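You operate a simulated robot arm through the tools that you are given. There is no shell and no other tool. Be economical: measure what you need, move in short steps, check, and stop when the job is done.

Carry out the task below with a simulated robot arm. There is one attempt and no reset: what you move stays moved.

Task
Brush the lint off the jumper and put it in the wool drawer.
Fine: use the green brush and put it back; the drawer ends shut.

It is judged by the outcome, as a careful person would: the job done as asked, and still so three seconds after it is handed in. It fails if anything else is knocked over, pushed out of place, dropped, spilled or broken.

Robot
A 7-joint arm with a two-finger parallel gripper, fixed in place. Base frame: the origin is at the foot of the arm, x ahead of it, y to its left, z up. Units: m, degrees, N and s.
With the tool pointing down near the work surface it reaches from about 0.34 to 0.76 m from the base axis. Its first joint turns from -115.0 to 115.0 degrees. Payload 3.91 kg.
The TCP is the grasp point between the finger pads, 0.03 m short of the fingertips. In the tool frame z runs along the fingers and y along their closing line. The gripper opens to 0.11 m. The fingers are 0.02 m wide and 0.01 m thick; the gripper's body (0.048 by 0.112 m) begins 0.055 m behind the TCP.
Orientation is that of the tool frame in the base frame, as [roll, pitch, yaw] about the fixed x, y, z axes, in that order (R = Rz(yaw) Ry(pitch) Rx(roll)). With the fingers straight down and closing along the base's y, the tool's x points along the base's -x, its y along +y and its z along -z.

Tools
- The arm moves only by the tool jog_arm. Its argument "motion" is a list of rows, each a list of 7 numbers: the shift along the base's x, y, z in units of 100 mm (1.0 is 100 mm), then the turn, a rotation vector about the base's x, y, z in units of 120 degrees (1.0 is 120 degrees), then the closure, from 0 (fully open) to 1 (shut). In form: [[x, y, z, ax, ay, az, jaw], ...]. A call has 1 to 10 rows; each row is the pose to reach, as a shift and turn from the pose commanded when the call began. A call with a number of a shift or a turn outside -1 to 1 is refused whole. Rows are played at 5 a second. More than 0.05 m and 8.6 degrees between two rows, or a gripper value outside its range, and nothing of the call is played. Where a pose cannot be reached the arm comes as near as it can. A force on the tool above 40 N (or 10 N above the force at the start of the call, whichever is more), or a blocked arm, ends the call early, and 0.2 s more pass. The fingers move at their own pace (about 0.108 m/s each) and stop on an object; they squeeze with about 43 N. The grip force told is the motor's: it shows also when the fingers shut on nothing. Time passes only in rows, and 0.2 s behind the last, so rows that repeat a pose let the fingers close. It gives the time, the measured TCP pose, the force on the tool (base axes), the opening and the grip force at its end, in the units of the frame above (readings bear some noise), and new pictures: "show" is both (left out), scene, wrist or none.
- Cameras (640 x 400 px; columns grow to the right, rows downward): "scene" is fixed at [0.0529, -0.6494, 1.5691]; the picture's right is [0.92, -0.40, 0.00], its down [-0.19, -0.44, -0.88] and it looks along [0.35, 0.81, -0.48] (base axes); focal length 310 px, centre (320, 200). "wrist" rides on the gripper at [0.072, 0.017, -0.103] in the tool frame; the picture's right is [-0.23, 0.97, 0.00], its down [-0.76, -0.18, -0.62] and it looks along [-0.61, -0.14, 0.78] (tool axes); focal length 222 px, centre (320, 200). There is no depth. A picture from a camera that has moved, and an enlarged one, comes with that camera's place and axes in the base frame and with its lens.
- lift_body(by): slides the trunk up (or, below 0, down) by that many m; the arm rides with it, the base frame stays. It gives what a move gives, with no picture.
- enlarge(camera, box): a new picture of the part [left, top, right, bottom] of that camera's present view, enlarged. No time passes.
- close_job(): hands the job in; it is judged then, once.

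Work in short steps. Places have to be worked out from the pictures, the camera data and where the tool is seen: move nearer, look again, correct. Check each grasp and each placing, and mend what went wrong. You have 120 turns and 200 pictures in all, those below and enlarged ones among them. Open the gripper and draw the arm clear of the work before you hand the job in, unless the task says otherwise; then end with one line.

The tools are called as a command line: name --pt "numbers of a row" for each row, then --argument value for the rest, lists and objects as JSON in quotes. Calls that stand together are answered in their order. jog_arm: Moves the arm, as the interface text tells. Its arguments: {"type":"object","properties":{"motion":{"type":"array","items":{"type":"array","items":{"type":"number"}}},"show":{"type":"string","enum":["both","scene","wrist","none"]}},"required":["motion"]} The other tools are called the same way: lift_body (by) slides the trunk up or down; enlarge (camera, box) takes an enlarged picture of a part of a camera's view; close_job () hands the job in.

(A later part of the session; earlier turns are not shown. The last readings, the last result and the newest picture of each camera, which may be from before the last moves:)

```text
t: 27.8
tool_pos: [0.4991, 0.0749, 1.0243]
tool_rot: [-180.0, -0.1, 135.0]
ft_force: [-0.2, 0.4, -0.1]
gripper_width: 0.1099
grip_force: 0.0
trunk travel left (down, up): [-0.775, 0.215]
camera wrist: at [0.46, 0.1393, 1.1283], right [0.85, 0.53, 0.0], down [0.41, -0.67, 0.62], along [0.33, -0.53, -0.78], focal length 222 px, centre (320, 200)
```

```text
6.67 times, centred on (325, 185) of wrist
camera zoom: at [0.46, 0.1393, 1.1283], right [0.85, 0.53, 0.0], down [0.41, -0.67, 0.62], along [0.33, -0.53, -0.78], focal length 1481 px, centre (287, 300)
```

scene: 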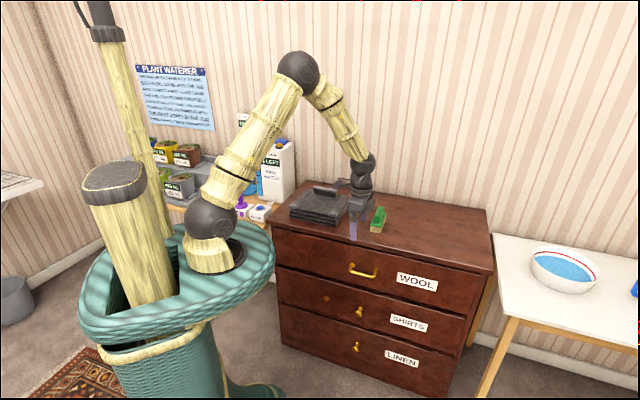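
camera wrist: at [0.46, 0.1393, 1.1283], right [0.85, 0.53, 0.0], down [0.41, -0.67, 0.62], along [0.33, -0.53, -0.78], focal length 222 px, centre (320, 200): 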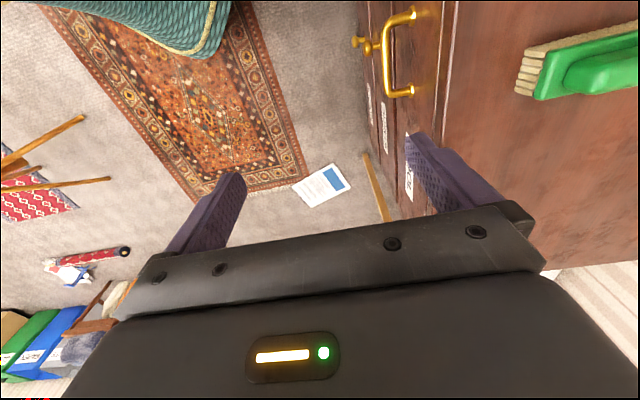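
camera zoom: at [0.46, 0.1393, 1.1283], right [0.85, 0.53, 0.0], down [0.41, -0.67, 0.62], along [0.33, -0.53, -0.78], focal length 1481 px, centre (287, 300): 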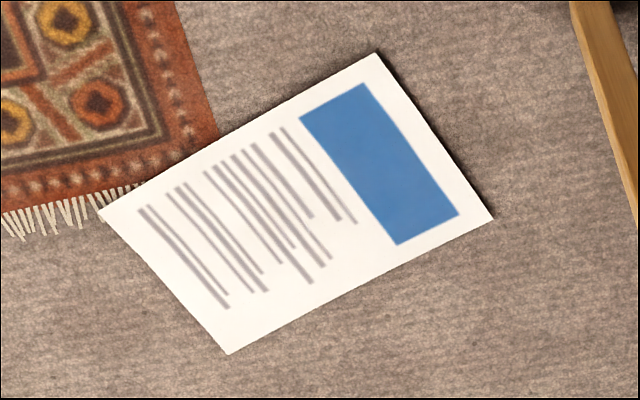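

The handle bar is at n≈0.516, s≈0.298, z≈0.713. It stands about 42 mm off the drawer face at n≈0.558, with roughly 36 mm of clear gap. I'll tilt the tool 45° and half-close it, so the fingers straddle the bar without hitting the drawer face.

jog_arm --pt "-0.03 -0.03 -0.15 0.0442 -0.0442 0 0.636" --pt "-0.06 -0.06 -0.3 0.0884 -0.0884 0 0.636" --pt "-0.1 -0.1 -0.45 0.1326 -0.1326 0 0.636" --pt "-0.1 -0.1 -0.6 0.1768 -0.1768 0 0.636" --pt "-0.1 -0.1 -0.8 0.221 -0.221 0 0.636" --pt "-0.1 -0.1 -1 0.2652 -0.2652 0 0.636" --show "none"

jog_arm --pt "0.1 0.1 -0.4 0 0 0 0.636" --pt "0.3 0.3 -0.7 0 0 0 0.636" --pt "0.4 0.4 -1 0 0 0 0.636" --pt "0.4 0.4 -1 0 0 0 0.636"

```text
t: 29.2
tool_pos: [0.4901, 0.0643, 0.9211]
tool_rot: [134.8, 0.0, 135.0]
ft_force: [-0.8, 1.0, -0.2]
gripper_width: 0.0404
grip_force: 0.1
trunk travel left (down, up): [-0.775, 0.215]
```

```text
t: 30.2
tool_pos: [0.5298, 0.1043, 0.8237]
tool_rot: [135.0, 0.0, 135.0]
ft_force: [-0.7, 1.1, -0.2]
gripper_width: 0.0401
grip_force: 0.1
trunk travel left (down, up): [-0.775, 0.215]
camera wrist: at [0.4358, 0.1126, 0.9077], right [0.65, 0.33, 0.69], down [0.14, -0.94, 0.32], along [0.75, -0.11, -0.65], focal length 222 px, centre (320, 200)
```

scene: 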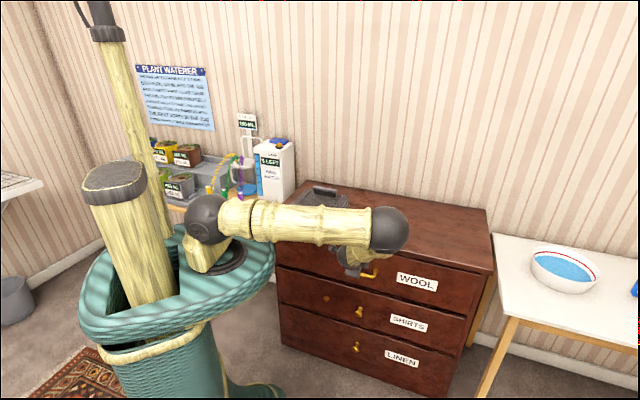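
wrist: 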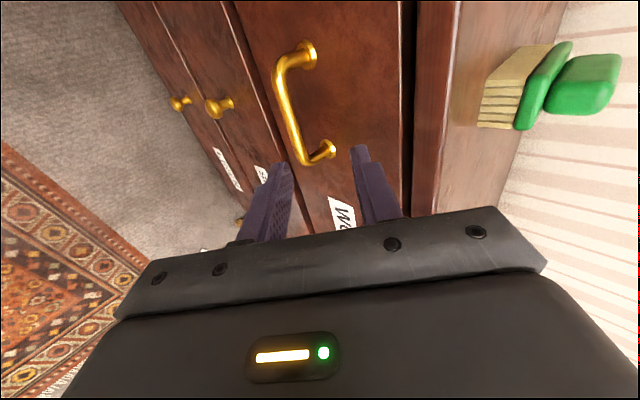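

The arm is in front of the chest with the handle just beyond the fingertips. I'll move to the pre-grasp point 6 cm back along the tool axis and check.

jog_arm --pt "0.03 0.05 -0.2 0 0 0 0.636" --pt "0.07 0.1 -0.4 0 0 0 0.636" --pt "0.11 0.15 -0.61 0 0 0 0.636" --pt "0.11 0.15 -0.61 0 0 0 0.636"

enlarge --camera "wrist" --box '[200, 60, 440, 240]'

```text
t: 31.2
tool_pos: [0.5414, 0.1172, 0.7637]
tool_rot: [135.0, 0.0, 135.0]
ft_force: [-0.6, 0.3, -1.3]
gripper_width: 0.0401
grip_force: 0.1
trunk travel left (down, up): [-0.775, 0.215]
camera wrist: at [0.4463, 0.1272, 0.8479], right [0.65, 0.33, 0.69], down [0.14, -0.94, 0.32], along [0.75, -0.11, -0.65], focal length 222 px, centre (320, 200)
```

scene: 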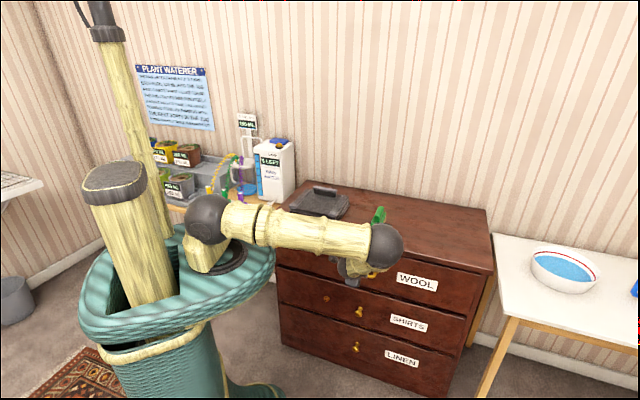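
wrist: 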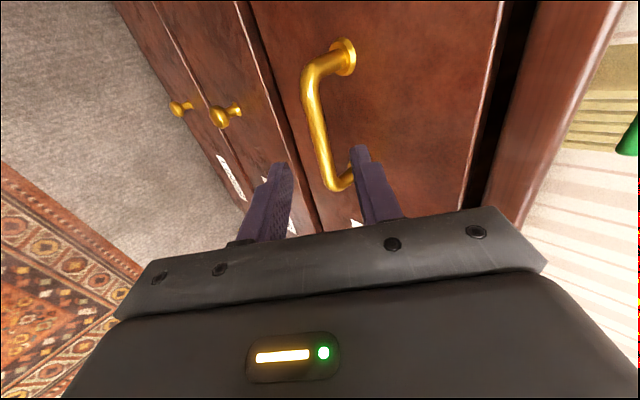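

```text
2.22 times, centred on (320, 150) of wrist
camera zoom: at [0.4463, 0.1272, 0.8479], right [0.65, 0.33, 0.69], down [0.14, -0.94, 0.32], along [0.75, -0.11, -0.65], focal length 494 px, centre (320, 311)
```

zoom: 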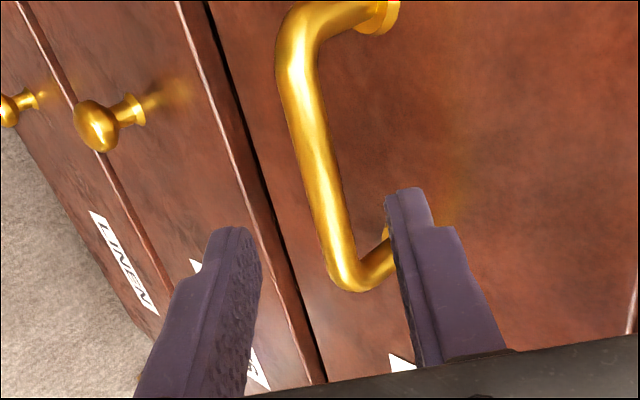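

The bar is confirmed near n 0.516 and z 0.715, and it lies between the finger lines. I'll advance along the tool axis to straddle it.

jog_arm --pt "0.1 0.1 -0.14 0 0 0 0.636" --pt "0.2 0.2 -0.28 0 0 0 0.636" --pt "0.3 0.3 -0.4 0 0 0 0.636" --pt "0.3 0.3 -0.4 0 0 0 0.636"

enlarge --camera "wrist" --box '[200, 60, 440, 240]'

```text
t: 32.2
tool_pos: [0.5723, 0.1485, 0.7221]
tool_rot: [135.0, 0.1, 134.9]
ft_force: [-0.6, -0.5, -0.2]
gripper_width: 0.0401
grip_force: 0.0
trunk travel left (down, up): [-0.775, 0.215]
camera wrist: at [0.4773, 0.1578, 0.8072], right [0.65, 0.33, 0.69], down [0.14, -0.94, 0.32], along [0.75, -0.11, -0.65], focal length 222 px, centre (320, 200)
```

scene: 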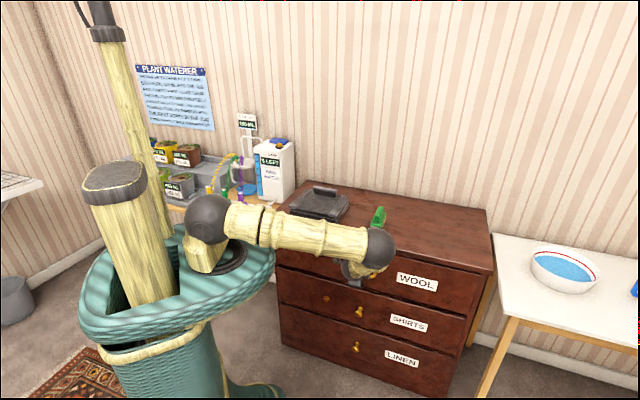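
wrist: 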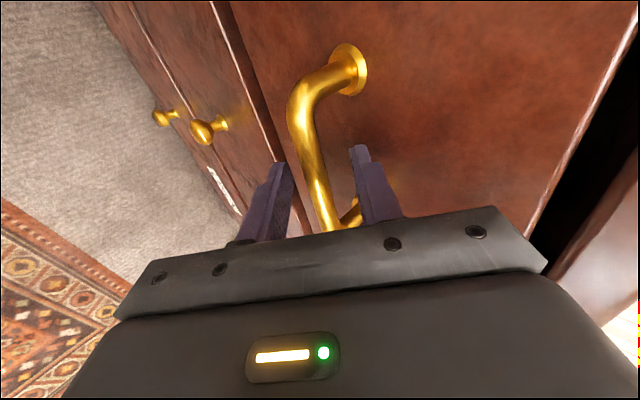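

```text
2.22 times, centred on (320, 150) of wrist
camera zoom: at [0.4773, 0.1578, 0.8072], right [0.65, 0.33, 0.69], down [0.14, -0.94, 0.32], along [0.75, -0.11, -0.65], focal length 494 px, centre (320, 311)
```

zoom: 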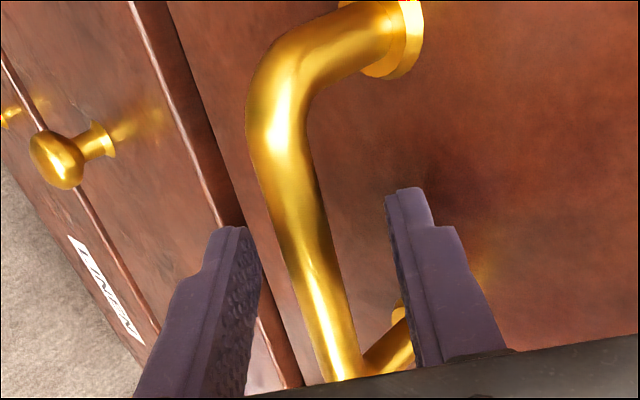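

The bar is between the fingers with no contact. I'll close on it.

jog_arm --pt "0 0 0 0 0 0 0.8" --pt "0 0 0 0 0 0 1" --pt "0 0 0 0 0 0 1" --pt "0 0 0 0 0 0 1" --show "wrist"

```text
t: 33.2
tool_pos: [0.5708, 0.1482, 0.7212]
tool_rot: [135.1, -0.1, 135.1]
ft_force: [-6.7, -4.4, -7.4]
gripper_width: 0.0139
grip_force: 45.0
trunk travel left (down, up): [-0.775, 0.215]
camera wrist: at [0.4768, 0.1572, 0.8066], right [0.65, 0.33, 0.69], down [0.14, -0.94, 0.32], along [0.75, -0.11, -0.65], focal length 222 px, centre (320, 200)
```

wrist: 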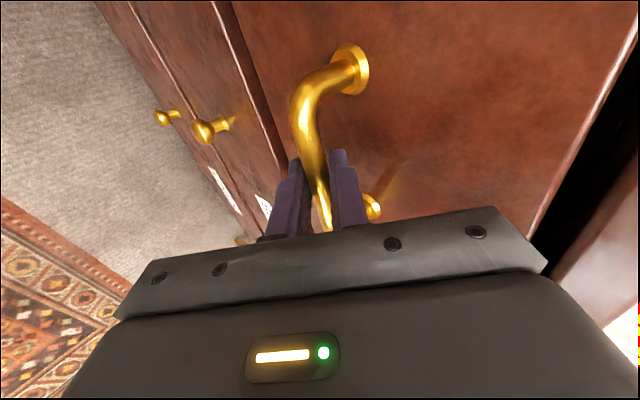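

The bar is gripped (14 mm). I'll pull gently straight out from the chest to test.

jog_arm --pt "-0.1 -0.1 0 0 0 0 1" --pt "-0.2 -0.2 0 0 0 0 1" --pt "-0.3 -0.3 0 0 0 0 1" --pt "-0.4 -0.4 0 0 0 0 1" --pt "-0.5 -0.5 0 0 0 0 1" --pt "-0.5 -0.5 0 0 0 0 1"

```text
t: 34.6
tool_pos: [0.522, 0.0998, 0.7216]
tool_rot: [135.1, 0.0, 135.1]
ft_force: [-3.2, 2.0, -13.5]
gripper_width: 0.0137
grip_force: 44.6
trunk travel left (down, up): [-0.775, 0.215]
camera wrist: at [0.4277, 0.1081, 0.8066], right [0.65, 0.33, 0.69], down [0.14, -0.94, 0.32], along [0.75, -0.11, -0.65], focal length 222 px, centre (320, 200)
```

scene: 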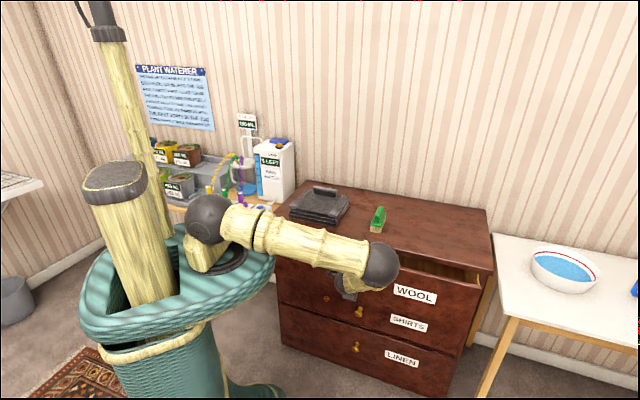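
wrist: 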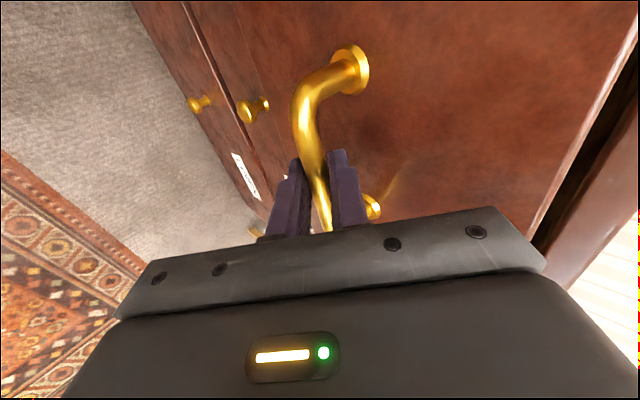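

The drawer opens smoothly. I'll keep pulling.

jog_arm --pt "-0.12 -0.12 0 0 0 0 1" --pt "-0.25 -0.25 0 0 0 0 1" --pt "-0.37 -0.37 0 0 0 0 1" --pt "-0.5 -0.5 0 0 0 0 1" --pt "-0.62 -0.62 0 0 0 0 1" --pt "-0.75 -0.75 0 0 0 0 1" --pt "-0.75 -0.75 0 0 0 0 1"

```text
t: 36.2
tool_pos: [0.4463, 0.0235, 0.722]
tool_rot: [135.1, -0.1, 135.0]
ft_force: [3.2, -2.5, -29.1]
gripper_width: 0.0136
grip_force: 45.0
trunk travel left (down, up): [-0.775, 0.215]
camera wrist: at [0.3521, 0.0328, 0.8068], right [0.65, 0.33, 0.69], down [0.14, -0.94, 0.32], along [0.75, -0.11, -0.65], focal length 222 px, centre (320, 200)
```

scene: 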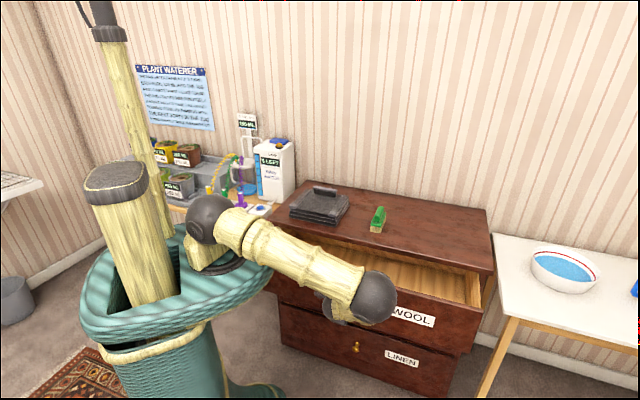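
wrist: 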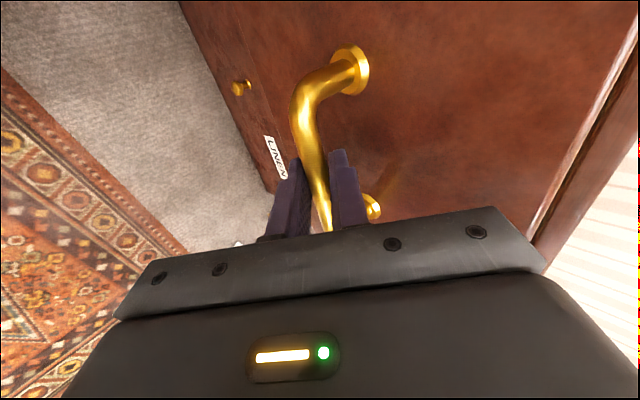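

The drawer is out 0.18 m and the pictures show it empty. The z force has crept up, so I'll ease down slightly while pulling another 8 cm.

jog_arm --pt "-0.12 -0.12 -0.02 0 0 0 1" --pt "-0.24 -0.24 -0.03 0 0 0 1" --pt "-0.36 -0.36 -0.03 0 0 0 1" --pt "-0.48 -0.48 -0.03 0 0 0 1" --pt "-0.57 -0.57 -0.03 0 0 0 1" --pt "-0.57 -0.57 -0.03 0 0 0 1"

```text
t: 37.6
tool_pos: [0.3881, -0.0328, 0.7217]
tool_rot: [134.8, 0.2, 135.0]
ft_force: [4.9, -5.3, 37.0]
gripper_width: 0.0135
grip_force: 44.6
trunk travel left (down, up): [-0.775, 0.215]
camera wrist: at [0.2944, -0.0246, 0.806], right [0.64, 0.33, 0.69], down [0.14, -0.94, 0.31], along [0.75, -0.11, -0.65], focal length 222 px, centre (320, 200)
```

scene: 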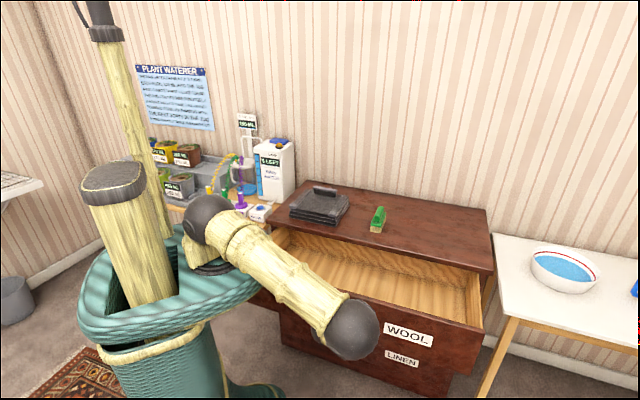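
wrist: 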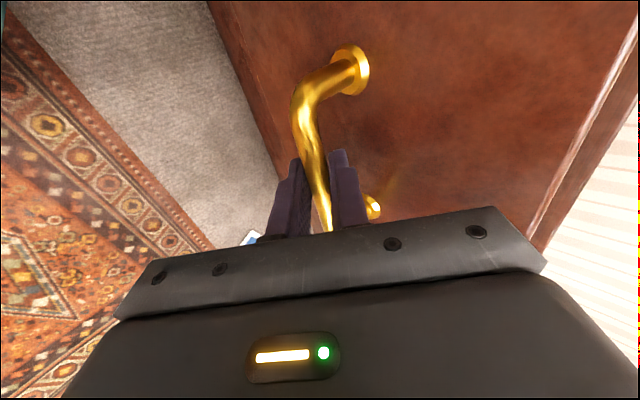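

The drawer is out about 0.26 m. I'll pull 3 cm more for clearance and relieve the downward push.

jog_arm --pt "0 0 0.015 0 0 0 1" --pt "-0.1 -0.1 0.02 0 0 0 1" --pt "-0.2 -0.2 0.02 0 0 0 1" --pt "-0.2 -0.2 0.02 0 0 0 1" --show "scene"

enlarge --camera "scene" --box '[240, 180, 500, 370]'

```text
t: 38.6
tool_pos: [0.3681, -0.0522, 0.7225]
tool_rot: [135.0, 0.1, 135.1]
ft_force: [8.8, -10.2, 21.8]
gripper_width: 0.0137
grip_force: 45.0
trunk travel left (down, up): [-0.775, 0.215]
```

scene: 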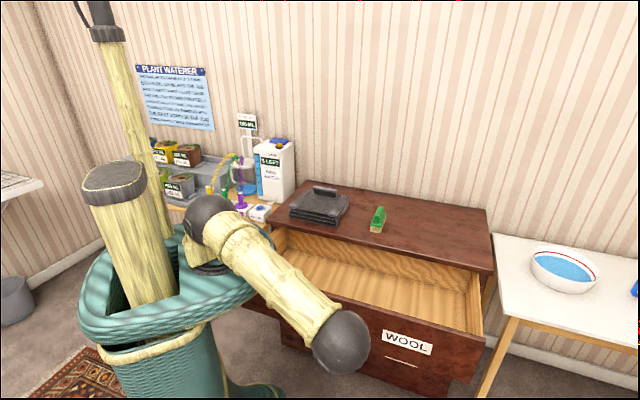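

```text
2.11 times, centred on (370, 275) of scene
camera zoom: at [0.0529, -0.6494, 1.5691], right [0.92, -0.4, 0.0], down [-0.19, -0.44, -0.88], along [0.35, 0.81, -0.48], focal length 652 px, centre (215, 42)
```

zoom: 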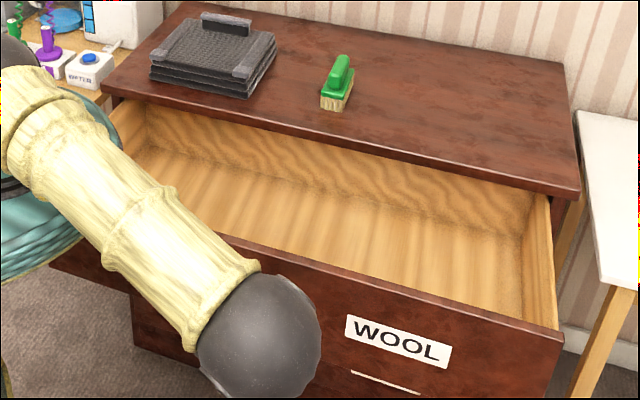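

The drawer is out about 0.29 m, with plenty of open interior. I'll release the handle and back off along the tool axis.

jog_arm --pt "0 0 0.015 0 0 0 0.8" --pt "0 0 0.015 0 0 0 0.636" --pt "0 0 0.015 0 0 0 0.636" --pt "-0.1 -0.1 0.155 0 0 0 0.636" --pt "-0.2 -0.2 0.3 0 0 0 0.636" --pt "-0.25 -0.25 0.37 0 0 0 0.636" --pt "-0.25 -0.25 0.37 0 0 0 0.636"

```text
t: 40.2
tool_pos: [0.3429, -0.0786, 0.7585]
tool_rot: [135.0, 0.0, 135.0]
ft_force: [0.0, -0.2, 0.4]
gripper_width: 0.0398
grip_force: 0.0
trunk travel left (down, up): [-0.775, 0.215]
camera wrist: at [0.2491, -0.0692, 0.8435], right [0.65, 0.33, 0.69], down [0.14, -0.94, 0.32], along [0.75, -0.11, -0.65], focal length 222 px, centre (320, 200)
```

scene: 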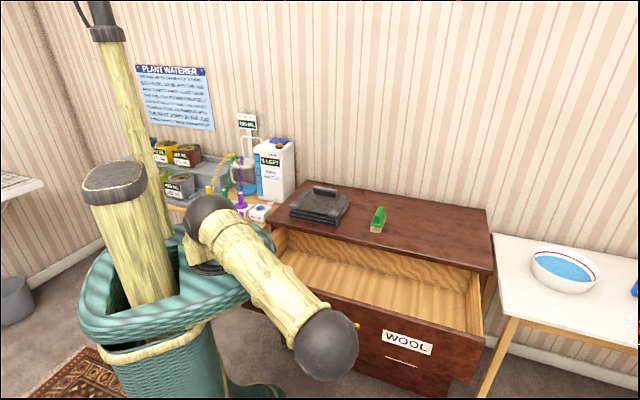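
wrist: 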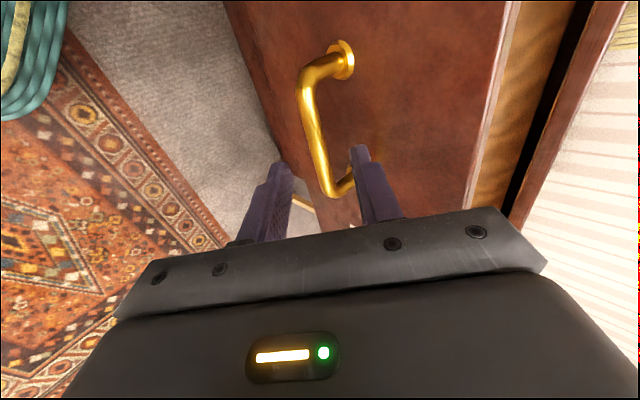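

Clear of the bar. I'll rise up, then untilt.

jog_arm --pt "-0.05 -0.05 0.3 0 0 0 0.636" --pt "-0.05 -0.05 0.65 0 0 0 0.636" --pt "-0.05 -0.05 1 0 0 0 0.636" --show "none"

jog_arm --pt "0 0 0.3 0 0 0 0.636" --pt "0 0 0.65 0 0 0 0.636" --pt "0 0 1 0 0 0 0.636"

```text
t: 41.0
tool_pos: [0.3387, -0.0822, 0.861]
tool_rot: [135.0, 0.0, 135.0]
ft_force: [0.0, 0.6, 0.0]
gripper_width: 0.0396
grip_force: 0.1
trunk travel left (down, up): [-0.775, 0.215]
```

```text
t: 41.8
tool_pos: [0.3469, -0.0908, 0.9558]
tool_rot: [135.0, -0.1, 135.1]
ft_force: [-0.5, 0.2, 0.8]
gripper_width: 0.04
grip_force: 0.1
out of reach, approached as far as the arm can: row 3
trunk travel left (down, up): [-0.775, 0.215]
camera wrist: at [0.2528, -0.082, 1.041], right [0.65, 0.33, 0.69], down [0.14, -0.94, 0.31], along [0.75, -0.11, -0.65], focal length 222 px, centre (320, 200)
```

scene: 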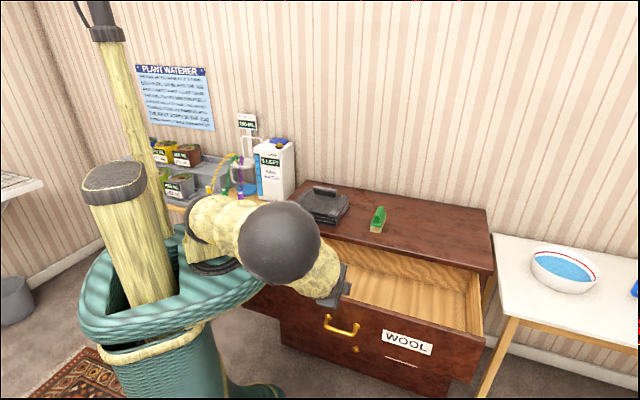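
wrist: 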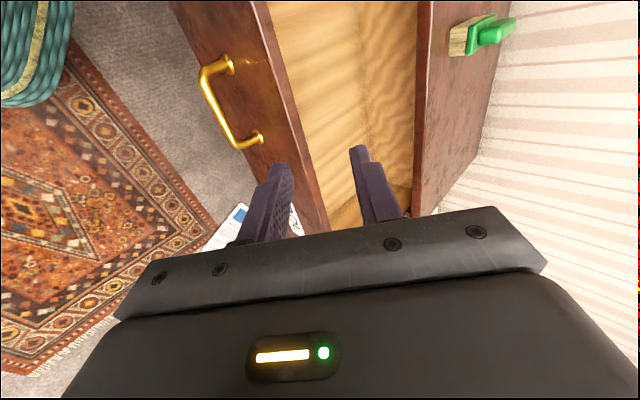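

That was the near limit of reach. I'll move outward while untilting to point straight down.

jog_arm --pt "0.15 0.15 0 -0.0442 0.0442 0 0.4" --pt "0.3 0.3 0.05 -0.0884 0.0884 0 0.2" --pt "0.45 0.45 0.15 -0.1326 0.1326 0 0" --pt "0.6 0.65 0.25 -0.1768 0.1768 0 0" --pt "0.7 0.85 0.4 -0.221 0.221 0 0" --pt "0.8 1 0.6 -0.2652 0.2652 0 0"

```text
t: 43.2
tool_pos: [0.4268, 0.0093, 1.0161]
tool_rot: [-179.9, 0.1, 134.8]
ft_force: [0.1, 0.5, 0.1]
gripper_width: 0.1099
grip_force: 0.1
out of reach, approached as far as the arm can: row 1
trunk travel left (down, up): [-0.775, 0.215]
camera wrist: at [0.388, 0.0747, 1.1187], right [0.85, 0.53, 0.0], down [0.41, -0.66, 0.62], along [0.33, -0.53, -0.78], focal length 222 px, centre (320, 200)
```

scene: 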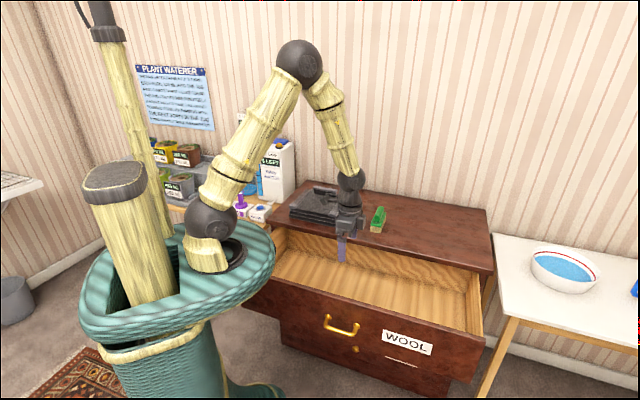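
wrist: 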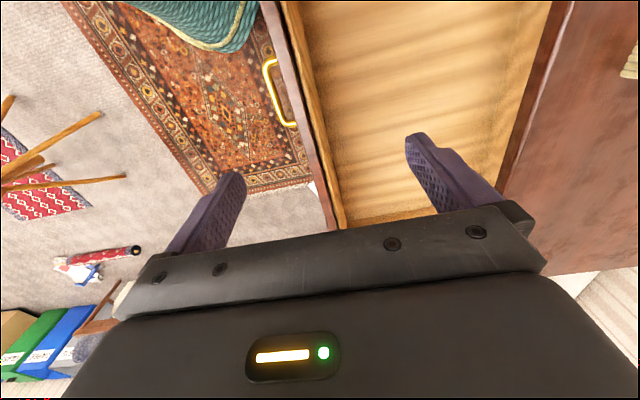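

The arm is upright again over the open drawer, which has about 0.24 m of clear space. Next I'll carry the gripper over to the jumper's collar, near n 0.76 and s 0.045, approaching from its left side.

jog_arm --pt "0.05 0.33 0.1 0 0 0 0" --pt "0.1 0.66 0.2 0 0 0 0" --pt "0.15 1 0.3 0 0 0 0" --show "none"

jog_arm --pt "0.08 0.33 0 0 0 0 0" --pt "0.16 0.66 0 0 0 0 0" --pt "0.24 1 0 0 0 0 0" --show "none"

jog_arm --pt "0.08 0.33 0 0 0 0 0" --pt "0.16 0.66 0 0 0 0 0" --pt "0.24 1 0 0 0 0 0" --show "none"

jog_arm --pt "0.12 0.33 0 0 0 0 0" --pt "0.24 0.66 0 0 0 0 0" --pt "0.36 1 0 0 0 0 0"

```text
t: 44.0
tool_pos: [0.4403, 0.1105, 1.0456]
tool_rot: [-179.8, 0.0, 135.1]
ft_force: [0.1, 0.5, -0.5]
gripper_width: 0.11
grip_force: 0.1
trunk travel left (down, up): [-0.775, 0.215]
```

```text
t: 44.8
tool_pos: [0.4656, 0.209, 1.0452]
tool_rot: [-179.9, -0.1, 135.0]
ft_force: [-0.2, 0.0, 0.2]
gripper_width: 0.1102
grip_force: 0.1
trunk travel left (down, up): [-0.775, 0.215]
```

```text
t: 45.6
tool_pos: [0.4916, 0.3108, 1.045]
tool_rot: [-180.0, 0.0, 135.1]
ft_force: [0.1, 0.1, 0.6]
gripper_width: 0.1098
grip_force: 0.0
trunk travel left (down, up): [-0.775, 0.215]
```

```text
t: 46.4
tool_pos: [0.5265, 0.4072, 1.0428]
tool_rot: [-180.0, 0.1, 135.1]
ft_force: [-1.0, -0.1, 0.9]
gripper_width: 0.1102
grip_force: 0.1
trunk travel left (down, up): [-0.775, 0.215]
camera wrist: at [0.487, 0.4725, 1.1463], right [0.85, 0.53, 0.0], down [0.41, -0.66, 0.62], along [0.33, -0.53, -0.78], focal length 222 px, centre (320, 200)
```

scene: 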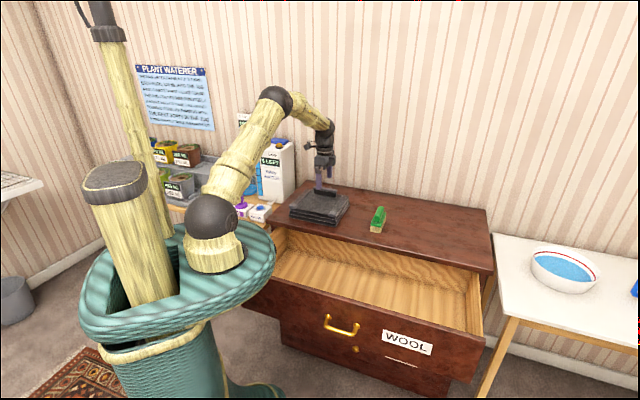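
wrist: 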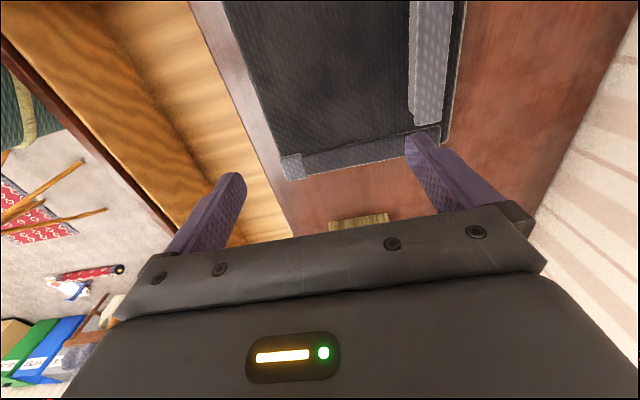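

enlarge --camera "wrist" --box '[360, 0, 520, 150]'

enlarge --camera "scene" --box '[285, 155, 360, 230]'

```text
2.67 times, centred on (440, 75) of wrist
camera zoom: at [0.487, 0.4725, 1.1463], right [0.85, 0.53, 0.0], down [0.41, -0.66, 0.62], along [0.33, -0.53, -0.78], focal length 592 px, centre (0, 533)
```

zoom: 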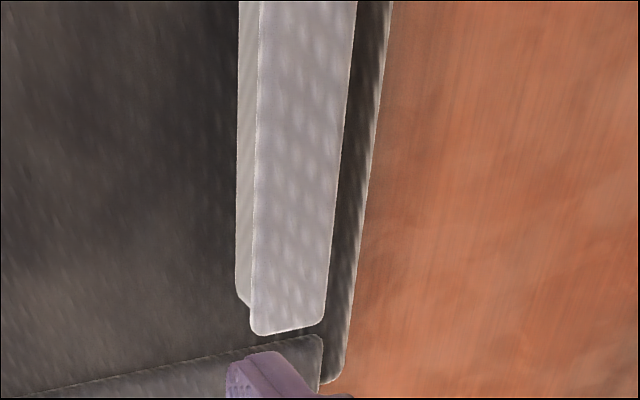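

```text
5.33 times, centred on (322, 192) of scene
camera zoom: at [0.0529, -0.6494, 1.5691], right [0.92, -0.4, 0.0], down [-0.19, -0.44, -0.88], along [0.35, 0.81, -0.48], focal length 1651 px, centre (307, 240)
```

zoom: 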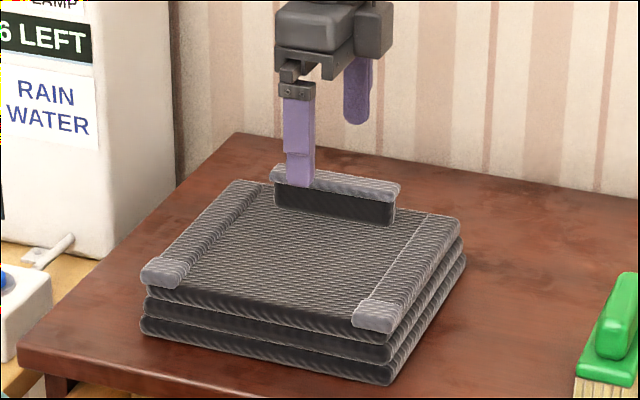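

The collar is a T-shaped tab: a slab about 28 mm wide, centred near n≈0.757, s≈0.046, with its top near z≈0.945. I'll move over it with the fingers astride and check.

jog_arm --pt "0.14 0.31 0 0 0 0 0" --pt "0.28 0.62 0 0 0 0 0" --pt "0.42 0.94 0 0 0 0 0" --pt "0.42 0.94 -0.4 0 0 0 0" --pt "0.42 0.94 -0.4 0 0 0 0"

enlarge --camera "wrist" --box '[180, 0, 540, 225]'

enlarge --camera "scene" --box '[285, 135, 385, 235]'

```text
t: 47.6
tool_pos: [0.5615, 0.4948, 1.0031]
tool_rot: [179.9, 0.0, 135.0]
ft_force: [-0.3, -0.4, 0.4]
gripper_width: 0.1101
grip_force: 0.0
out of reach, approached as far as the arm can: row 3, 4, 5
trunk travel left (down, up): [-0.775, 0.215]
camera wrist: at [0.5216, 0.5585, 1.107], right [0.85, 0.53, 0.0], down [0.41, -0.66, 0.62], along [0.33, -0.53, -0.78], focal length 222 px, centre (320, 200)
```

scene: 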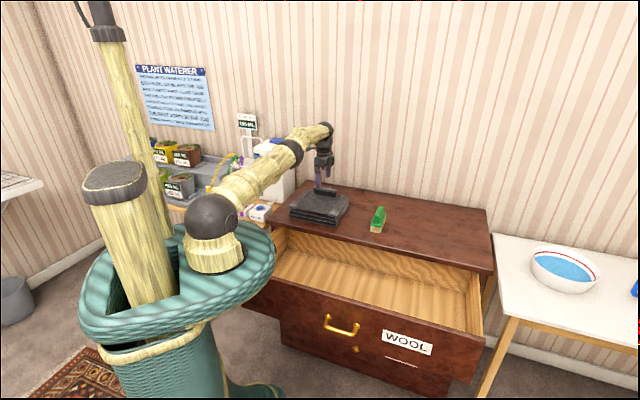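
wrist: 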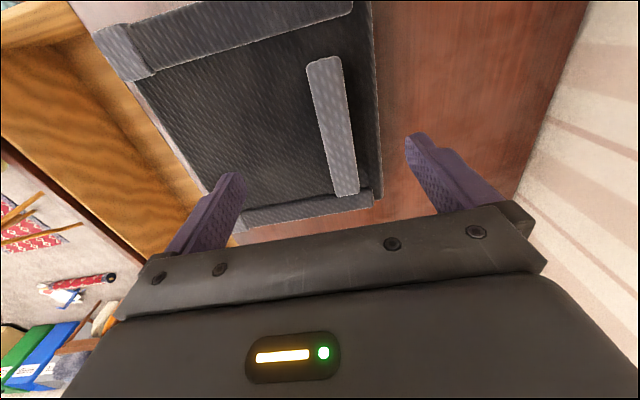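

```text
1.78 times, centred on (360, 112) of wrist
camera zoom: at [0.5216, 0.5585, 1.107], right [0.85, 0.53, 0.0], down [0.41, -0.66, 0.62], along [0.33, -0.53, -0.78], focal length 395 px, centre (249, 356)
```

zoom: 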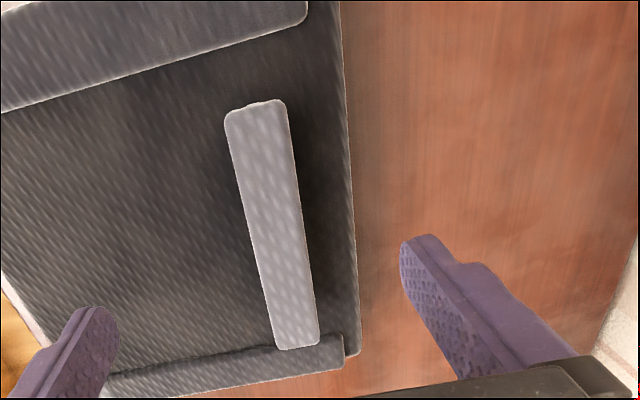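

```text
4.00 times, centred on (335, 185) of scene
camera zoom: at [0.0529, -0.6494, 1.5691], right [0.92, -0.4, 0.0], down [-0.19, -0.44, -0.88], along [0.35, 0.81, -0.48], focal length 1238 px, centre (260, 260)
```

zoom: 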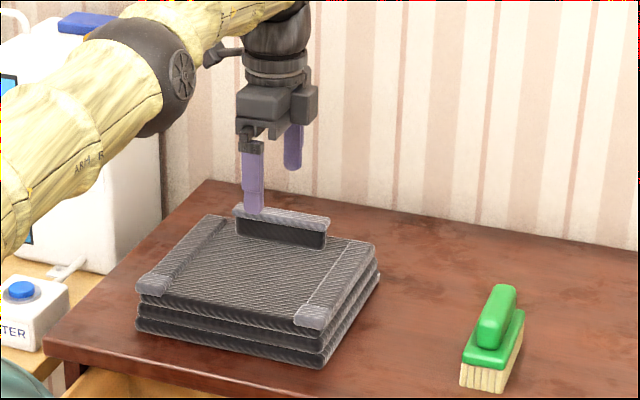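

The slab centre is at n≈0.761, s≈0.046, about 14 mm past where a vertical tool reaches. A 6° outward tilt gains that reach. I'll apply it and narrow the opening to 70 mm.

jog_arm --pt "0 0 0 0.018 -0.018 0 0.364" --pt "0 0 0 0.0354 -0.0354 0 0.364" --pt "0 0 0 0.0354 -0.0354 0 0.364" --show "none"

```text
t: 48.4
tool_pos: [0.5602, 0.4953, 1.0034]
tool_rot: [174.0, -0.1, 135.1]
ft_force: [0.3, 0.6, -0.5]
gripper_width: 0.0702
grip_force: 0.0
trunk travel left (down, up): [-0.775, 0.215]
```

The commanded pose had been clipped to the reached one. I'll move out 14 mm, go down to z 0.962 and look.

jog_arm --pt "0.1 0.1 0 0 0 0 0.364" --pt "0.1 0.1 -0.2 0 0 0 0.364" --pt "0.1 0.1 -0.41 0 0 0 0.364" --pt "0.1 0.1 -0.41 0 0 0 0.364" --show "none"

enlarge --camera "wrist" --box '[180, 0, 540, 225]'

enlarge --camera "scene" --box '[290, 140, 370, 220]'

```text
t: 49.4
tool_pos: [0.5697, 0.5048, 0.9627]
tool_rot: [174.0, 0.0, 135.0]
ft_force: [0.2, 0.2, 0.3]
gripper_width: 0.0702
grip_force: 0.0
trunk travel left (down, up): [-0.775, 0.215]
```

```text
1.78 times, centred on (360, 112) of wrist
camera zoom: at [0.5226, 0.5614, 1.0663], right [0.85, 0.52, 0.1], down [0.37, -0.71, 0.6], along [0.39, -0.47, -0.79], focal length 395 px, centre (249, 356)
```

zoom: 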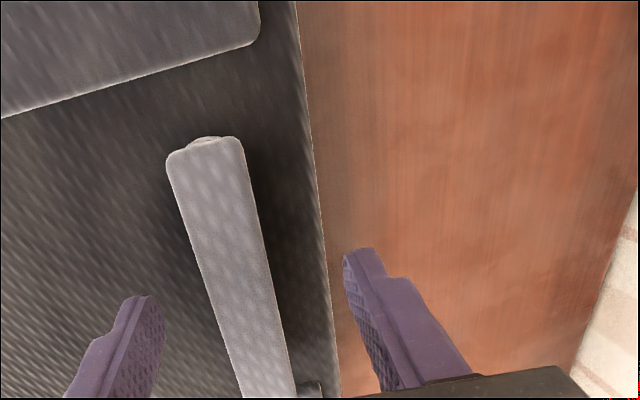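

```text
5.00 times, centred on (330, 180) of scene
camera zoom: at [0.0529, -0.6494, 1.5691], right [0.92, -0.4, 0.0], down [-0.19, -0.44, -0.88], along [0.35, 0.81, -0.48], focal length 1548 px, centre (270, 300)
```

zoom: 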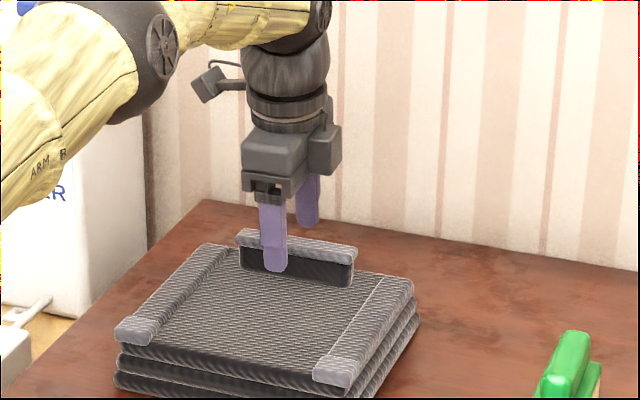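

The slab sits centred between the fingers. I'll go down 16 mm and close.

jog_arm --pt "0 0 -0.08 0 0 0 0.364" --pt "0 0 -0.16 0 0 0 0.364" --pt "0 0 -0.16 0 0 0 0.364" --show "none"

jog_arm --pt "0 0 0 0 0 0 0.6" --pt "0 0 0 0 0 0 0.7" --pt "0 0 0 0 0 0 1" --pt "0 0 0 0 0 0 1" --pt "0 0 0 0 0 0 1" --show "none"

enlarge --camera "wrist" --box '[180, 0, 540, 225]'

enlarge --camera "scene" --box '[290, 140, 370, 220]'

```text
t: 50.2
tool_pos: [0.5699, 0.5045, 0.9456]
tool_rot: [174.0, 0.0, 135.0]
ft_force: [0.9, 0.2, 0.1]
gripper_width: 0.07
grip_force: 0.1
trunk travel left (down, up): [-0.775, 0.215]
```

```text
t: 51.4
tool_pos: [0.5701, 0.5029, 0.947]
tool_rot: [173.9, -0.1, 135.0]
ft_force: [-2.7, -3.1, 0.3]
gripper_width: 0.0213
grip_force: 42.9
trunk travel left (down, up): [-0.775, 0.215]
```

```text
1.78 times, centred on (360, 112) of wrist
camera zoom: at [0.5228, 0.5604, 1.0509], right [0.85, 0.52, 0.1], down [0.37, -0.71, 0.6], along [0.39, -0.47, -0.79], focal length 395 px, centre (249, 356)
```

zoom: 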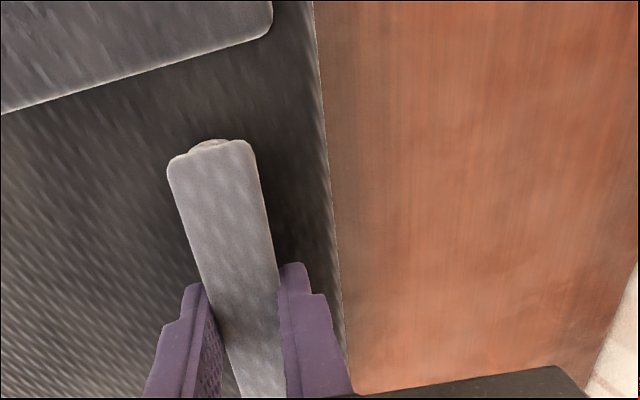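

```text
5.00 times, centred on (330, 180) of scene
camera zoom: at [0.0529, -0.6494, 1.5691], right [0.92, -0.4, 0.0], down [-0.19, -0.44, -0.88], along [0.35, 0.81, -0.48], focal length 1548 px, centre (270, 300)
```

zoom: 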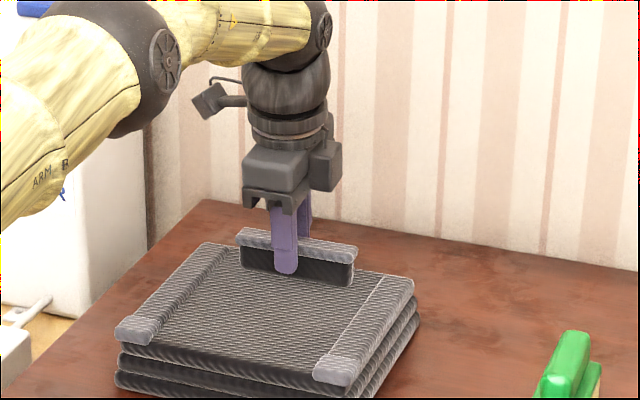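

The collar is gripped (21 mm). I'll lift 3 cm and check how the jumper hangs.

jog_arm --pt "0 0 0.1 0 0 0 1" --pt "0 0 0.2 0 0 0 1" --pt "0 0 0.3 0 0 0 1" --pt "0 0 0.3 0 0 0 1" --show "none"

enlarge --camera "scene" --box '[280, 130, 380, 230]'

```text
t: 52.4
tool_pos: [0.5699, 0.5046, 0.9767]
tool_rot: [174.1, 0.0, 135.0]
ft_force: [0.0, 0.8, -5.5]
gripper_width: 0.0195
grip_force: 42.9
trunk travel left (down, up): [-0.775, 0.215]
```

```text
4.00 times, centred on (330, 180) of scene
camera zoom: at [0.0529, -0.6494, 1.5691], right [0.92, -0.4, 0.0], down [-0.19, -0.44, -0.88], along [0.35, 0.81, -0.48], focal length 1238 px, centre (280, 280)
```

zoom: 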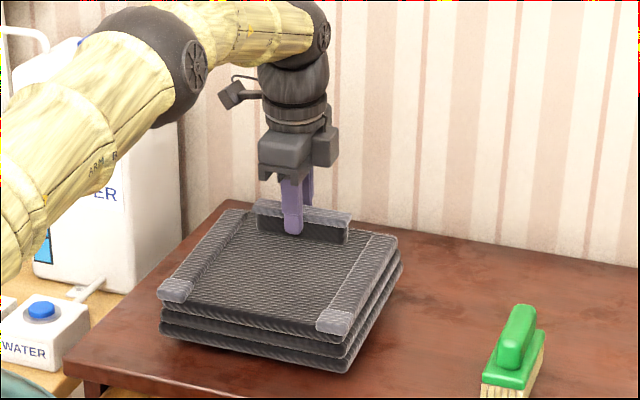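

The jumper is held level enough; it weighs about 0.5 kg. I'll raise it while drawing it back and untilting the tool.

jog_arm --pt "0 0 0.25 0 0 0 1" --pt "-0.1 -0.1 0.5 -0.012 0.012 0 1" --pt "-0.3 -0.3 0.7 -0.024 0.024 0 1" --pt "-0.5 -0.5 0.8 -0.0354 0.0354 0 1" --pt "-0.7 -0.7 0.8 -0.0354 0.0354 0 1" --pt "-0.7 -0.7 0.8 -0.0354 0.0354 0 1"

```text
t: 53.8
tool_pos: [0.499, 0.4347, 1.0566]
tool_rot: [-179.9, -0.1, 135.0]
ft_force: [0.1, -0.3, -5.2]
gripper_width: 0.0196
grip_force: 42.9
trunk travel left (down, up): [-0.775, 0.215]
camera wrist: at [0.4617, 0.4993, 1.159], right [0.85, 0.53, 0.0], down [0.41, -0.66, 0.62], along [0.33, -0.53, -0.78], focal length 222 px, centre (320, 200)
```

scene: 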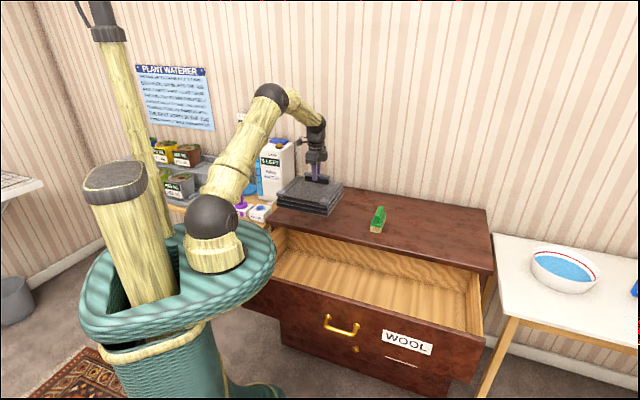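
wrist: 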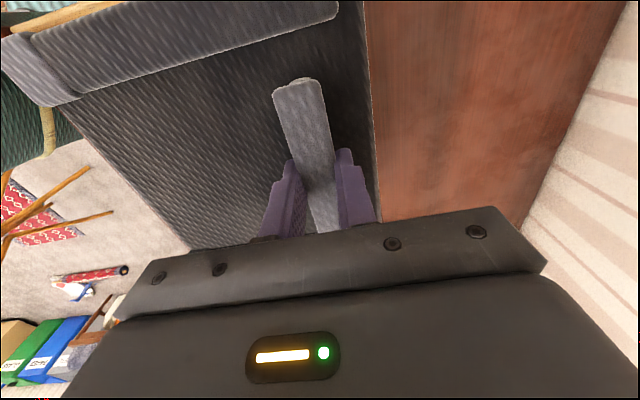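

The jumper is held level. I'll turn it 90° in two steps while drawing back over the drawer, clear of the brush.

jog_arm --pt "-0.05 -0.1 0 0 0 0.0625 1" --pt "-0.1 -0.2 0 0 0 0.125 1" --pt "-0.15 -0.3 0 0 0 0.1875 1" --pt "-0.2 -0.4 0 0 0 0.25 1" --pt "-0.25 -0.5 0 0 0 0.3125 1" --pt "-0.3 -0.6 0 0 0 0.375 1" --show "scene"

jog_arm --pt "-0.05 -0.1 0 0 0 0.0625 1" --pt "-0.1 -0.2 0 0 0 0.125 1" --pt "-0.15 -0.3 0 0 0 0.1875 1" --pt "-0.2 -0.4 0 0 0 0.25 1" --pt "-0.25 -0.5 0 0 0 0.3125 1" --pt "-0.3 -0.6 0 0 0 0.375 1"

```text
t: 55.2
tool_pos: [0.4702, 0.3736, 1.0569]
tool_rot: [-179.9, 0.0, -179.8]
ft_force: [0.5, 0.1, -4.7]
gripper_width: 0.0195
grip_force: 43.0
trunk travel left (down, up): [-0.775, 0.215]
```

scene: 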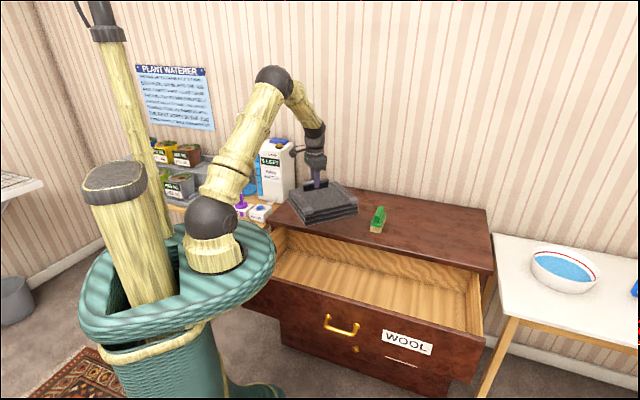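

```text
t: 56.6
tool_pos: [0.4393, 0.3136, 1.0573]
tool_rot: [180.0, 0.0, -134.8]
ft_force: [-0.9, 0.3, -5.6]
gripper_width: 0.0194
grip_force: 43.4
trunk travel left (down, up): [-0.775, 0.215]
camera wrist: at [0.3765, 0.2757, 1.1603], right [-0.53, 0.85, 0.0], down [0.66, 0.41, 0.62], along [0.53, 0.33, -0.78], focal length 222 px, centre (320, 200)
```

scene: 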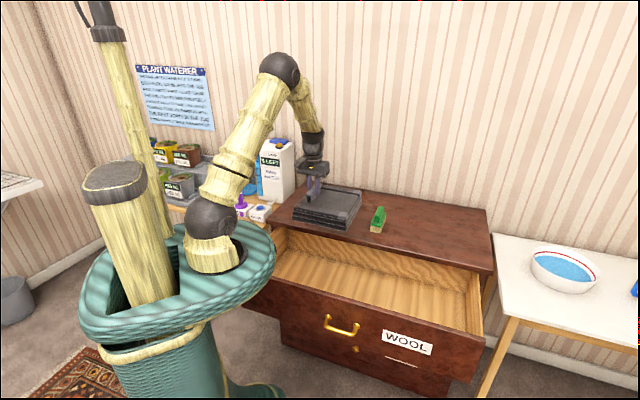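
wrist: 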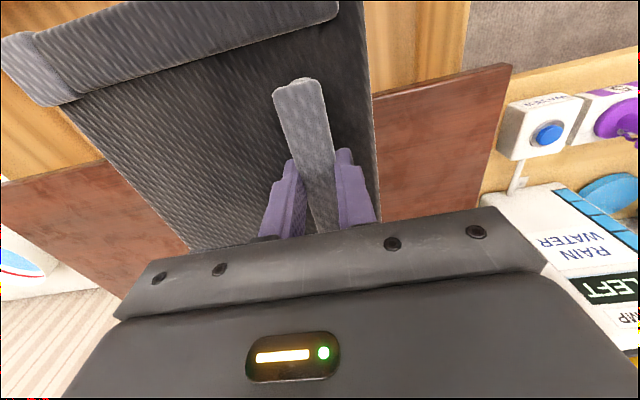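

The jumper is now turned. I'll move it straight over the open drawer, to n≈0.425.

jog_arm --pt "-0.14 -0.25 0 0 0 0 1" --pt "-0.28 -0.5 0 0 0 0 1" --pt "-0.42 -0.75 0 0 0 0 1" --pt "-0.54 -0.98 0 0 0 0 1" --pt "-0.54 -0.98 0 0 0 0 1"

enlarge --camera "scene" --box '[240, 160, 400, 320]'

```text
t: 57.8
tool_pos: [0.3854, 0.2169, 1.0592]
tool_rot: [-180.0, 0.0, -135.0]
ft_force: [-0.4, 0.1, -5.3]
gripper_width: 0.0199
grip_force: 43.0
trunk travel left (down, up): [-0.775, 0.215]
camera wrist: at [0.3224, 0.1789, 1.1617], right [-0.53, 0.85, 0.0], down [0.66, 0.41, 0.62], along [0.53, 0.33, -0.78], focal length 222 px, centre (320, 200)
```

scene: 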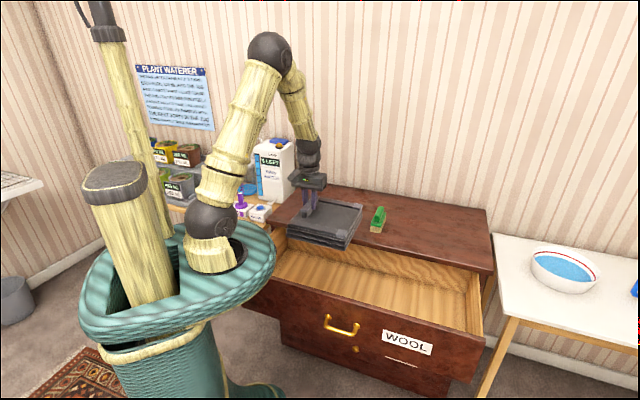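
wrist: 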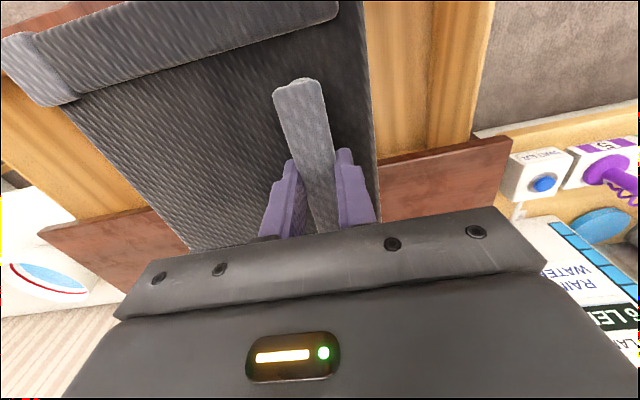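

```text
2.50 times, centred on (320, 240) of scene
camera zoom: at [0.0529, -0.6494, 1.5691], right [0.92, -0.4, 0.0], down [-0.19, -0.44, -0.88], along [0.35, 0.81, -0.48], focal length 774 px, centre (320, 100)
```

zoom: 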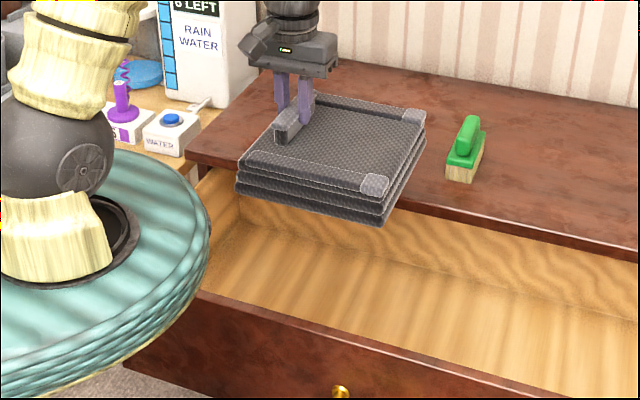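

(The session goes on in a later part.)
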